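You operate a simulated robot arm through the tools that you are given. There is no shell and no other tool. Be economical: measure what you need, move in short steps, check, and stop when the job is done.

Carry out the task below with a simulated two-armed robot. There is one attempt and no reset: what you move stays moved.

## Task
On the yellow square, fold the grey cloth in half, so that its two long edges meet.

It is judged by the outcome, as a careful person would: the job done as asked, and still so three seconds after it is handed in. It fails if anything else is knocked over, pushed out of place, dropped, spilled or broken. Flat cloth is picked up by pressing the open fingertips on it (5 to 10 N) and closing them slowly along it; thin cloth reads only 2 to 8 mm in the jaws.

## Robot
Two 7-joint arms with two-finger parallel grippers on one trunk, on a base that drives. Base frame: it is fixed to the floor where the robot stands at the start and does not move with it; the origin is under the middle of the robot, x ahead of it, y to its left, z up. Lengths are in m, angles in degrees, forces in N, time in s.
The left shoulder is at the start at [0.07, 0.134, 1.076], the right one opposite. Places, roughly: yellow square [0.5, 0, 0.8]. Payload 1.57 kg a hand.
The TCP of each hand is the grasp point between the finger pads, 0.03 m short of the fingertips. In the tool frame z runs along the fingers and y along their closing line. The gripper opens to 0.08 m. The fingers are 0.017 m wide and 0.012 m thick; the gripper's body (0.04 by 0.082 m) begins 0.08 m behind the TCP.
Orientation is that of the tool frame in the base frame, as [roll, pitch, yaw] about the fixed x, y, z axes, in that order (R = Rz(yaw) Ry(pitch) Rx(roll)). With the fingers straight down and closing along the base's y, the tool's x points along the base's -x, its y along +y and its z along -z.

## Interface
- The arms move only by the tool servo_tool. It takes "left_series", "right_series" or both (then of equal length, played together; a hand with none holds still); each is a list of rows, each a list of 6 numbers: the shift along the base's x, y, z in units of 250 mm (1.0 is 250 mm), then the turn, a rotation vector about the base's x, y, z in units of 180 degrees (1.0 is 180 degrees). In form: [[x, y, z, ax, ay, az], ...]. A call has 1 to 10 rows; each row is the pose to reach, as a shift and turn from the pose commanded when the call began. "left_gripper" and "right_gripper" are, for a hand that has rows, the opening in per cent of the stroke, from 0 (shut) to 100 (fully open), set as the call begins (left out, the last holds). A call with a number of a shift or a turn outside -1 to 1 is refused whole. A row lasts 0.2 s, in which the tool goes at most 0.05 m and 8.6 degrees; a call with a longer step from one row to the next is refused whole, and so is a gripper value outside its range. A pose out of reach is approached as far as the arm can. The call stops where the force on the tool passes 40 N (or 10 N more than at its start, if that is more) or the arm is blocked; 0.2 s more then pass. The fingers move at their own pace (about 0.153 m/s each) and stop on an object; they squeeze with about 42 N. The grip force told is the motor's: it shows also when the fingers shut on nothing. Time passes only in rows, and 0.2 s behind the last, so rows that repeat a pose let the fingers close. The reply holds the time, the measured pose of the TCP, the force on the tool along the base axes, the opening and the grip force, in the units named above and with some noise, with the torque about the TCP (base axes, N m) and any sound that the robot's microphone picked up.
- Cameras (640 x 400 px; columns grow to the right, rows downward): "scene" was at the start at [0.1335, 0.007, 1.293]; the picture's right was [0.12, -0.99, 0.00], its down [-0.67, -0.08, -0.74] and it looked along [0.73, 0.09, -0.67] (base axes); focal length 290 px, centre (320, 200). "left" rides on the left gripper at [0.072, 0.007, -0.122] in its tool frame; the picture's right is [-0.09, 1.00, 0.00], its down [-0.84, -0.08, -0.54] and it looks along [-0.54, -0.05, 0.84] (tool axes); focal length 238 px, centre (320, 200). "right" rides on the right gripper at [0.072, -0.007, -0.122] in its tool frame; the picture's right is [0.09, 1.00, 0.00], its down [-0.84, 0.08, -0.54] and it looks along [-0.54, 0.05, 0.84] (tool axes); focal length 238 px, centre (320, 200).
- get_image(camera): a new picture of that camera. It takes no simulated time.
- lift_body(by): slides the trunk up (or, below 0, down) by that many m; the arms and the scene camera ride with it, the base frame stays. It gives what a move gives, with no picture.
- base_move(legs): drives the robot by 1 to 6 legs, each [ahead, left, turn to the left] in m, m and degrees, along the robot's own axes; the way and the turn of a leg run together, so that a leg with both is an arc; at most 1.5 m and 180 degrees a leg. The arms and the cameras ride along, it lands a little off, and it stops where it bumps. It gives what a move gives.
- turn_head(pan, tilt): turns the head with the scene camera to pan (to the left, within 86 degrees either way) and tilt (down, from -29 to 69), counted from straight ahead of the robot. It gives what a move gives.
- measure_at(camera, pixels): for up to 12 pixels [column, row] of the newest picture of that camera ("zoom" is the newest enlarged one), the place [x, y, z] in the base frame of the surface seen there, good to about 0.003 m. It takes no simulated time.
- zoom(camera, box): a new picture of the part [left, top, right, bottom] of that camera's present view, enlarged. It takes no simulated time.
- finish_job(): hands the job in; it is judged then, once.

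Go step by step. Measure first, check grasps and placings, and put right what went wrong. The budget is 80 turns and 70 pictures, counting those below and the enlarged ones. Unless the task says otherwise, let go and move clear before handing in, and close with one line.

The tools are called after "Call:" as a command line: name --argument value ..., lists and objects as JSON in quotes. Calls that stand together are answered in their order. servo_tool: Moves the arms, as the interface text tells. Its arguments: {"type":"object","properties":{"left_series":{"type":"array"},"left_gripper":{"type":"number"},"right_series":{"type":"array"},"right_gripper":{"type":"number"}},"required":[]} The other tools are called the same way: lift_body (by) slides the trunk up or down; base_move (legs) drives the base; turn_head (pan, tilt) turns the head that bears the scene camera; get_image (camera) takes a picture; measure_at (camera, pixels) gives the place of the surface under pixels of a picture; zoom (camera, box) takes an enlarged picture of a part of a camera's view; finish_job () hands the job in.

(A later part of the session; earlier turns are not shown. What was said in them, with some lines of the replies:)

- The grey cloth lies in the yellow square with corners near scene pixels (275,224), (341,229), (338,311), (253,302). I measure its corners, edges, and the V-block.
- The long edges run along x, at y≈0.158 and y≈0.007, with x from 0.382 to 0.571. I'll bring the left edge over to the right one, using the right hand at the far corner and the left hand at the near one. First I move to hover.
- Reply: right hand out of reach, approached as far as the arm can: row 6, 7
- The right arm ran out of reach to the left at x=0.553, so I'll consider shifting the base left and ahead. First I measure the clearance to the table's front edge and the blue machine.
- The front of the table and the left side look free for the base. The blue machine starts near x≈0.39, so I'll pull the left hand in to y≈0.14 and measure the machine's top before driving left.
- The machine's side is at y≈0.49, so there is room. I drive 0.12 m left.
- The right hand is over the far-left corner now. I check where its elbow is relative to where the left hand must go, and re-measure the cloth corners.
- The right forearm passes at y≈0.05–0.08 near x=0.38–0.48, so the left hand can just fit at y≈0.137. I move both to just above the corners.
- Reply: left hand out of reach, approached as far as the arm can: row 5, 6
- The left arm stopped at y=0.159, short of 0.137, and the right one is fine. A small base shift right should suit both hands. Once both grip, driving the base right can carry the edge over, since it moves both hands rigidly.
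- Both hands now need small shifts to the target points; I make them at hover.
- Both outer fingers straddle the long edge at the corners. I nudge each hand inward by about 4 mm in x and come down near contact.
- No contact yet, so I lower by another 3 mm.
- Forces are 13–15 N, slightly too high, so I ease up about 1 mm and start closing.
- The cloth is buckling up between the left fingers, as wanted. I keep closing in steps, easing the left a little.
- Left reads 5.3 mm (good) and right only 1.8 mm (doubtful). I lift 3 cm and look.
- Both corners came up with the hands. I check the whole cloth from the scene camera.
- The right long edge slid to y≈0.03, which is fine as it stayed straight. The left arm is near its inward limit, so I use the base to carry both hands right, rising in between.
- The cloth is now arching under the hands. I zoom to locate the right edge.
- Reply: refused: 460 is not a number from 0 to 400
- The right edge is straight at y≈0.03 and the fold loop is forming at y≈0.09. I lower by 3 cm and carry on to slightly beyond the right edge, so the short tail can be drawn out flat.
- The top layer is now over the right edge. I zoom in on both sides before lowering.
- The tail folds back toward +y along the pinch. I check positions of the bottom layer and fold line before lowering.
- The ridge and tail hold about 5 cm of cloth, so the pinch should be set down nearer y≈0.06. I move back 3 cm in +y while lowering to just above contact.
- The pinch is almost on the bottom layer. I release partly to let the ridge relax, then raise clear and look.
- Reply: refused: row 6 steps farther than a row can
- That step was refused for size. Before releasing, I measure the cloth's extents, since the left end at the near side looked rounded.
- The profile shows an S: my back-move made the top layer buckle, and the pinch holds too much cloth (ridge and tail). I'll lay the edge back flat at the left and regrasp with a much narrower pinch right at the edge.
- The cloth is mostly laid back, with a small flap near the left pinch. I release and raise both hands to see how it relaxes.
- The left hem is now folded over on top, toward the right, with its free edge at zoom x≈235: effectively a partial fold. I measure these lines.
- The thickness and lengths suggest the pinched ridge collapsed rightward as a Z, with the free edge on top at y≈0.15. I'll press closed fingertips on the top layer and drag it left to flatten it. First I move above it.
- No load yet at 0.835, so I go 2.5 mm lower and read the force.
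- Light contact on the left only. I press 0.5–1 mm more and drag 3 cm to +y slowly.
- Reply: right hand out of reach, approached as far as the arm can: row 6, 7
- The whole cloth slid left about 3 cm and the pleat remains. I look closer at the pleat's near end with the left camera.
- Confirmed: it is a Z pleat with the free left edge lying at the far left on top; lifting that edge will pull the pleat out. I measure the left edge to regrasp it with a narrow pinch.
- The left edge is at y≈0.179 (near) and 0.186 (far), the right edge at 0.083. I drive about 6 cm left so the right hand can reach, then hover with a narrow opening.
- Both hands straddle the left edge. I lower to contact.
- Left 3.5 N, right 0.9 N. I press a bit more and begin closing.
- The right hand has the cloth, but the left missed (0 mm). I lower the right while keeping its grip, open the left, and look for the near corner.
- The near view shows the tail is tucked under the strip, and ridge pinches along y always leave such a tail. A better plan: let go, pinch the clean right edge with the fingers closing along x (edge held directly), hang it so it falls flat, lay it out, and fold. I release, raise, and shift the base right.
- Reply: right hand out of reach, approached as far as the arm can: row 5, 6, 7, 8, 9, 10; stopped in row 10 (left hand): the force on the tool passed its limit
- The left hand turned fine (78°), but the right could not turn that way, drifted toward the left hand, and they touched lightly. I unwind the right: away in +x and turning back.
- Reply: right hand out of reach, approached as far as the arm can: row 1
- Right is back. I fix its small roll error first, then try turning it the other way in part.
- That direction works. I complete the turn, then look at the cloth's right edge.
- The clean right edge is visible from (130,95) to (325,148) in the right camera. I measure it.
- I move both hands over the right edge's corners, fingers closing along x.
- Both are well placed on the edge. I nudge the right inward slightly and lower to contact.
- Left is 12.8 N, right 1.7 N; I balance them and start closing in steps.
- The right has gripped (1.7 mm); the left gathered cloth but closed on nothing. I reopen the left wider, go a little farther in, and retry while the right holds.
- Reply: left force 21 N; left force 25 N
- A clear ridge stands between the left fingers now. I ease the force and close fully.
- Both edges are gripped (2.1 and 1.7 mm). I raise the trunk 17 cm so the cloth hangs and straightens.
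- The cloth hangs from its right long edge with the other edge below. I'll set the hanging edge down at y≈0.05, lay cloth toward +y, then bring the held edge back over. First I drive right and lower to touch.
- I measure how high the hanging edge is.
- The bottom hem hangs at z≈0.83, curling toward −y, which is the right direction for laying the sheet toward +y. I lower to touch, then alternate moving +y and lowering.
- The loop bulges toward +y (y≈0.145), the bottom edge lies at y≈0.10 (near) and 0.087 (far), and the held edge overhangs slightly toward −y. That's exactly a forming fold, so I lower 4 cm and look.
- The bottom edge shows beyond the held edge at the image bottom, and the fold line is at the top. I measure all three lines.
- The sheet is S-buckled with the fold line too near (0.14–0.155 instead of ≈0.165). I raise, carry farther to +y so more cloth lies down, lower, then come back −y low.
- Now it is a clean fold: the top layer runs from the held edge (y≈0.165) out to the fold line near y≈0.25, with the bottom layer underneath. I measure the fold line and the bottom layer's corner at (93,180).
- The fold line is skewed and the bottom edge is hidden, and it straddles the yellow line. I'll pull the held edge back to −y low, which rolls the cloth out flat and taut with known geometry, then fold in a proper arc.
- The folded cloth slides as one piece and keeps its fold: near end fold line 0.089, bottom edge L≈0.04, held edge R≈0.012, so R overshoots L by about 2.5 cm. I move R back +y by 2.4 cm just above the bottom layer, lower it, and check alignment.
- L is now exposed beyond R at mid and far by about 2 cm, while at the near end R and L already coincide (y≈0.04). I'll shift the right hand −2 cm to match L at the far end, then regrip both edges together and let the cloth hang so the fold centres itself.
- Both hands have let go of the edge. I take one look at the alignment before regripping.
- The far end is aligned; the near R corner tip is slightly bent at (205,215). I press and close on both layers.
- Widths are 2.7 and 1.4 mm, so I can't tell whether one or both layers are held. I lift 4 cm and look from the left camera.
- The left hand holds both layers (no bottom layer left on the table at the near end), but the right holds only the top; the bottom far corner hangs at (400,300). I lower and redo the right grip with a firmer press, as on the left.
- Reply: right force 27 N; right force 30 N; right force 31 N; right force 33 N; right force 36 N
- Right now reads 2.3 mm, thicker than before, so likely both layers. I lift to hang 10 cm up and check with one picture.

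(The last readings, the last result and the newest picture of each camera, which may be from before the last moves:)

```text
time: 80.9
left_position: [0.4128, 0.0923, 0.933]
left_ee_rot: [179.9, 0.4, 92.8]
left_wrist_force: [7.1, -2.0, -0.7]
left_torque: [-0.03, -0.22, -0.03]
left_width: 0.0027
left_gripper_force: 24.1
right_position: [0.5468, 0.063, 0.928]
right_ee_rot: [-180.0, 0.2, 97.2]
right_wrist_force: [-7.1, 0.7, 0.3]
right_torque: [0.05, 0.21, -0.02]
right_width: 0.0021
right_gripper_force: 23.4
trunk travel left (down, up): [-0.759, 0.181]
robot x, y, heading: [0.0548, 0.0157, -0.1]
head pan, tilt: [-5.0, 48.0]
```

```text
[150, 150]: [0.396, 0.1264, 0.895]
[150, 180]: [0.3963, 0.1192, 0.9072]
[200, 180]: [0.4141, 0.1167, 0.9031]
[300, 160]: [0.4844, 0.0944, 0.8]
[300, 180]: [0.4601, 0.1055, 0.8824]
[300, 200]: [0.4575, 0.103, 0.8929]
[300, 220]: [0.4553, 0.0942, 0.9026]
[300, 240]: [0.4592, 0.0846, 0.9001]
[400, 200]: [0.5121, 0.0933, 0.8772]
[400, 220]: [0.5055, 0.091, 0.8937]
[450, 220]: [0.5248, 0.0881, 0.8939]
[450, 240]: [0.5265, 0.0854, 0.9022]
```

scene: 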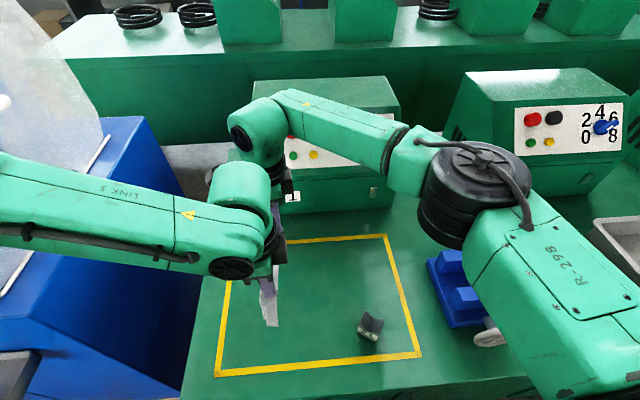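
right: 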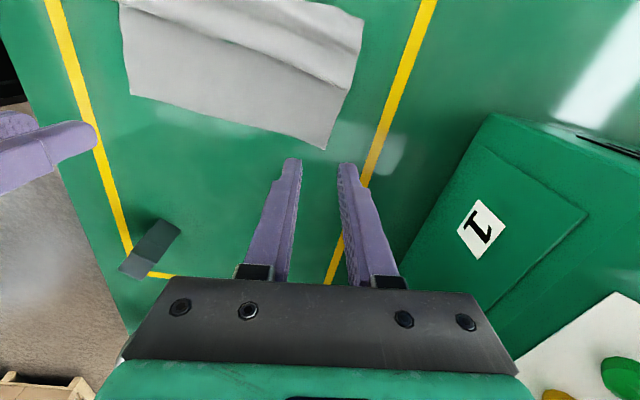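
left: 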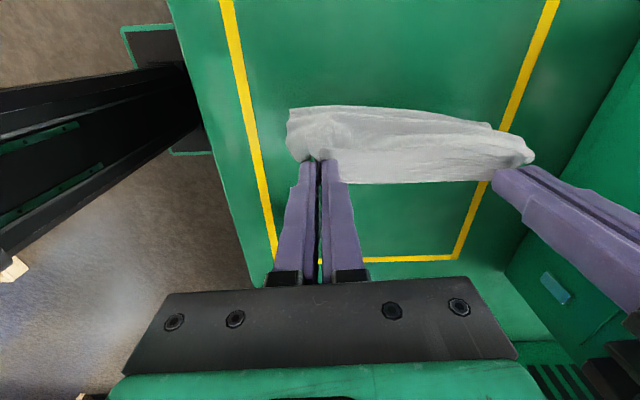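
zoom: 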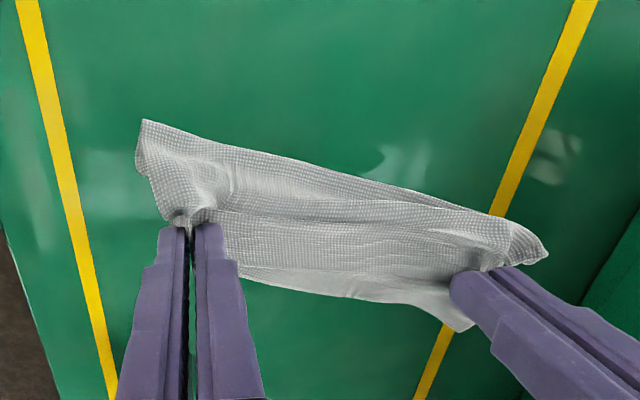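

Both edges are now in the air with the fold hanging below, so it centres by its own weight. I lower until the fold touches, then lay it down while moving −y in steps.

Call:
servo_tool --left_series '[[0.01, 0, 0, 0, 0, 0], [0.012, 0, 0, 0, 0, 0]]'

Call:
lift_body --by -0.035

Call:
base_move --legs '[[0, -0.03, 0]]'

Call:
lift_body --by -0.025

Call:
base_move --legs '[[0, -0.03, 0]]'

Call:
lift_body --by -0.022

Call:
base_move --legs '[[0, -0.02, 0]]'

Call:
lift_body --by -0.012

```text
time: 81.5
left_position: [0.4151, 0.0953, 0.9318]
left_ee_rot: [179.9, 0.6, 92.8]
left_wrist_force: [1.0, -0.4, 0.9]
left_torque: [-0.03, -0.06, 0.01]
left_width: 0.0024
left_gripper_force: 23.4
right_position: [0.5469, 0.0652, 0.9282]
right_ee_rot: [-179.9, 0.6, 97.0]
right_wrist_force: [-0.1, 0.6, 0.1]
right_torque: [-0.04, 0.03, -0.03]
right_width: 0.002
right_gripper_force: 23.4
trunk travel left (down, up): [-0.759, 0.181]
robot x, y, heading: [0.0512, 0.0082, 0.0]
head pan, tilt: [-5.0, 48.0]
```

```text
time: 82.3
left_position: [0.4155, 0.0961, 0.8969]
left_ee_rot: [179.9, 0.7, 92.8]
left_wrist_force: [0.9, 0.1, -0.2]
left_torque: [0.0, -0.03, 0.0]
left_width: 0.0027
left_gripper_force: 23.8
right_position: [0.548, 0.0648, 0.8932]
right_ee_rot: [-179.9, 0.6, 97.0]
right_wrist_force: [-1.5, 0.6, -0.1]
right_torque: [0.01, -0.02, -0.05]
right_width: 0.0021
right_gripper_force: 23.4
trunk travel left (down, up): [-0.724, 0.216]
robot x, y, heading: [0.0556, 0.0108, 0.1]
head pan, tilt: [-5.0, 48.0]
```

```text
time: 83.2
left_position: [0.4142, 0.0687, 0.8938]
left_ee_rot: [180.0, 0.9, 92.9]
left_wrist_force: [1.0, -0.3, 0.3]
left_torque: [0.0, -0.02, 0.03]
left_width: 0.0027
left_gripper_force: 24.1
right_position: [0.5471, 0.0389, 0.8928]
right_ee_rot: [-179.9, 0.7, 97.1]
right_wrist_force: [0.3, 0.7, 0.6]
right_torque: [0.03, 0.03, 0.0]
right_width: 0.0019
right_gripper_force: 24.0
trunk travel left (down, up): [-0.724, 0.216]
robot x, y, heading: [0.0515, -0.023, 0.3]
head pan, tilt: [-5.0, 48.0]
```

```text
time: 83.9
left_position: [0.414, 0.0651, 0.871]
left_ee_rot: [179.9, 0.6, 92.9]
left_wrist_force: [0.7, -0.9, -0.1]
left_torque: [-0.01, -0.03, 0.01]
left_width: 0.0027
left_gripper_force: 23.5
right_position: [0.5465, 0.0348, 0.8679]
right_ee_rot: [-179.9, 0.5, 97.0]
right_wrist_force: [-0.9, 0.0, -0.8]
right_torque: [0.01, 0.02, -0.01]
right_width: 0.002
right_gripper_force: 24.0
trunk travel left (down, up): [-0.699, 0.241]
robot x, y, heading: [0.0519, -0.0193, -0.0]
head pan, tilt: [-5.0, 48.0]
```

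```text
time: 84.7
left_position: [0.4147, 0.0396, 0.8715]
left_ee_rot: [-180.0, 0.8, 93.0]
left_wrist_force: [0.5, -0.3, -0.5]
left_torque: [-0.04, -0.01, -0.02]
left_width: 0.0029
left_gripper_force: 24.3
right_position: [0.5479, 0.0089, 0.8677]
right_ee_rot: [-179.8, 0.7, 97.2]
right_wrist_force: [-0.7, 0.4, 0.1]
right_torque: [-0.01, 0.02, -0.01]
right_width: 0.0018
right_gripper_force: 23.2
trunk travel left (down, up): [-0.699, 0.241]
robot x, y, heading: [0.0566, -0.0488, 0.4]
head pan, tilt: [-5.0, 48.0]
```

```text
time: 85.4
left_position: [0.4152, 0.0354, 0.8505]
left_ee_rot: [179.9, 0.6, 92.9]
left_wrist_force: [0.4, -0.3, 0.5]
left_torque: [0.02, -0.02, -0.03]
left_width: 0.0023
left_gripper_force: 24.4
right_position: [0.5475, 0.006, 0.8458]
right_ee_rot: [-179.9, 0.5, 97.2]
right_wrist_force: [-0.3, 0.1, 0.1]
right_torque: [0.02, -0.02, -0.04]
right_width: 0.002
right_gripper_force: 23.5
trunk travel left (down, up): [-0.677, 0.263]
robot x, y, heading: [0.0556, -0.0468, 0.0]
head pan, tilt: [-5.0, 48.0]
```

```text
time: 86.2
left_position: [0.4158, 0.0177, 0.849]
left_ee_rot: [-180.0, 0.8, 92.9]
left_wrist_force: [0.6, 0.1, 0.7]
left_torque: [-0.05, -0.03, -0.04]
left_width: 0.0026
left_gripper_force: 23.9
right_position: [0.5472, -0.0119, 0.8462]
right_ee_rot: [-179.8, 0.8, 97.2]
right_wrist_force: [-1.2, 0.7, -0.4]
right_torque: [-0.02, -0.02, -0.06]
right_width: 0.0023
right_gripper_force: 23.6
trunk travel left (down, up): [-0.677, 0.263]
robot x, y, heading: [0.0517, -0.0704, 0.1]
head pan, tilt: [-5.0, 48.0]
```

```text
time: 86.8
left_position: [0.415, 0.0156, 0.837]
left_ee_rot: [-180.0, 0.7, 93.0]
left_wrist_force: [0.0, -0.6, -0.5]
left_torque: [0.01, -0.01, -0.02]
left_width: 0.0026
left_gripper_force: 24.3
right_position: [0.5474, -0.0121, 0.8352]
right_ee_rot: [-179.8, 0.5, 97.2]
right_wrist_force: [-0.8, 0.1, -0.3]
right_torque: [0.05, -0.03, 0.0]
right_width: 0.002
right_gripper_force: 23.9
trunk travel left (down, up): [-0.665, 0.275]
robot x, y, heading: [0.0556, -0.0664, 0.2]
head pan, tilt: [-5.0, 48.0]
```

The folded cloth is laid down. I lower a touch, let go, and rise straight up, then use the last picture from the left camera.

Call:
servo_tool --left_series '[[0, 0, -0.012, 0, 0, 0], [0, 0, -0.012, 0, 0, 0]]' --right_series '[[0, 0, -0.006, 0, 0, 0], [0, 0, -0.006, 0, 0, 0]]'

Call:
servo_tool --left_series '[[0, 0, 0, 0, 0, 0], [0, 0, 0, 0, 0, 0], [0, 0, 0.04, 0, 0, 0], [0, 0, 0.12, 0, 0, 0], [0, 0, 0.24, 0, 0, 0], [0, 0, 0.36, 0, 0, 0], [0, 0, 0.48, 0, 0, 0], [0, 0, 0.48, 0, 0, 0]]' --right_series '[[0, 0, 0, 0, 0, 0], [0, 0, 0, 0, 0, 0], [0, 0, 0.04, 0, 0, 0], [0, 0, 0.12, 0, 0, 0], [0, 0, 0.24, 0, 0, 0], [0, 0, 0.36, 0, 0, 0], [0, 0, 0.48, 0, 0, 0], [0, 0, 0.48, 0, 0, 0]]' --left_gripper 30 --right_gripper 30

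Call:
get_image --camera "left"

```text
time: 87.4
left_position: [0.415, 0.016, 0.8349]
left_ee_rot: [179.9, 0.6, 93.0]
left_wrist_force: [-0.4, -0.7, 0.2]
left_torque: [-0.02, 0.01, 0.02]
left_width: 0.0023
left_gripper_force: 23.5
right_position: [0.546, -0.0133, 0.8333]
right_ee_rot: [-179.9, 0.4, 97.3]
right_wrist_force: [-0.1, 0.4, 1.4]
right_torque: [0.01, -0.02, 0.0]
right_width: 0.0019
right_gripper_force: 23.4
trunk travel left (down, up): [-0.665, 0.275]
robot x, y, heading: [0.0513, -0.0705, 0.2]
head pan, tilt: [-5.0, 48.0]
```

```text
time: 89.2
left_position: [0.4166, 0.0154, 0.9537]
left_ee_rot: [-179.9, 0.8, 92.9]
left_wrist_force: [-0.1, 0.6, 1.5]
left_torque: [-0.01, -0.03, -0.03]
left_width: 0.0241
left_gripper_force: 0.2
right_position: [0.5471, -0.0126, 0.9527]
right_ee_rot: [-179.8, 0.5, 97.2]
right_wrist_force: [0.7, -0.7, -0.8]
right_torque: [0.03, -0.01, 0.01]
right_width: 0.0237
right_gripper_force: 0.0
trunk travel left (down, up): [-0.665, 0.275]
robot x, y, heading: [0.0533, -0.072, 0.3]
head pan, tilt: [-5.0, 48.0]
```

```text
0 pictures are left
```

left: 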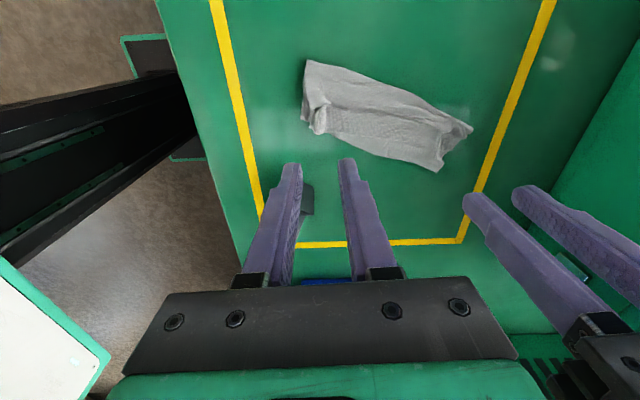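

The cloth lies folded in a strip inside the yellow square, with a small dog-ear near (320,115). I measure its outline and heights.

Call:
measure_at --camera "left" --pixels '[[306, 63], [302, 118], [318, 132], [326, 105], [318, 95], [350, 80], [350, 135], [390, 95], [395, 155], [436, 168], [468, 128], [400, 120]]'

Call:
measure_at --camera "left" --pixels '[[330, 70], [340, 100], [340, 120], [370, 90], [370, 110], [370, 135], [410, 105], [420, 130], [420, 150], [445, 120], [450, 140], [440, 155]]'

```text
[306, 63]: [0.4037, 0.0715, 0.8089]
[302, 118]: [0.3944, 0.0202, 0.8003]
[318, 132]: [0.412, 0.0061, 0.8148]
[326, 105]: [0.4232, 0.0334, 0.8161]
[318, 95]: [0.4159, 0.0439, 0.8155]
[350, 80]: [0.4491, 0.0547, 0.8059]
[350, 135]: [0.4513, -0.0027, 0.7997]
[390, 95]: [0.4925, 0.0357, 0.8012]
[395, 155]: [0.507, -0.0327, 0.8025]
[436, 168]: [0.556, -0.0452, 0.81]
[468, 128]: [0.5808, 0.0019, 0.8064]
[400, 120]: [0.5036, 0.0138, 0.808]
```

```text
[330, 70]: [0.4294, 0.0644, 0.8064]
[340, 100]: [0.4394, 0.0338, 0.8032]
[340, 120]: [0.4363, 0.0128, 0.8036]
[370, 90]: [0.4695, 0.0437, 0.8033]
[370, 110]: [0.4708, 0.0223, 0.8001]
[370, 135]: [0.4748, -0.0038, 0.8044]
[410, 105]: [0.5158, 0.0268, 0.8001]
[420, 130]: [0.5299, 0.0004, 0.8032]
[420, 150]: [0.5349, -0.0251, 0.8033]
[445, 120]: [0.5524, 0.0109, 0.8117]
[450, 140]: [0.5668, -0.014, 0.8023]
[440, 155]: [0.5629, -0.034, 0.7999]
```

The strip measures about 6–7 cm wide by 19 cm long, is at most about 1.5 cm high, and lies wholly inside the yellow square. Both hands are open and 12 cm above it. With no pictures left, more handling would be blind and could spoil it, so I hand it in.

Call:
finish_job

```text
The job is handed in.
```

I folded the grey cloth roughly in half lengthwise inside the yellow square, with its long edges together, but the fold isn't crisp. There is a small dog-ear at the near corner and slight creases where the hands gripped. The last close look, taken before I set it down, showed the lower edge sticking out about 1.5–2 cm past the upper one at the far end. I had no pictures left to check how closely the edges meet now or to smooth it further. Nothing else on the table appeared to be moved. The two hands bumped each other lightly once along the way.
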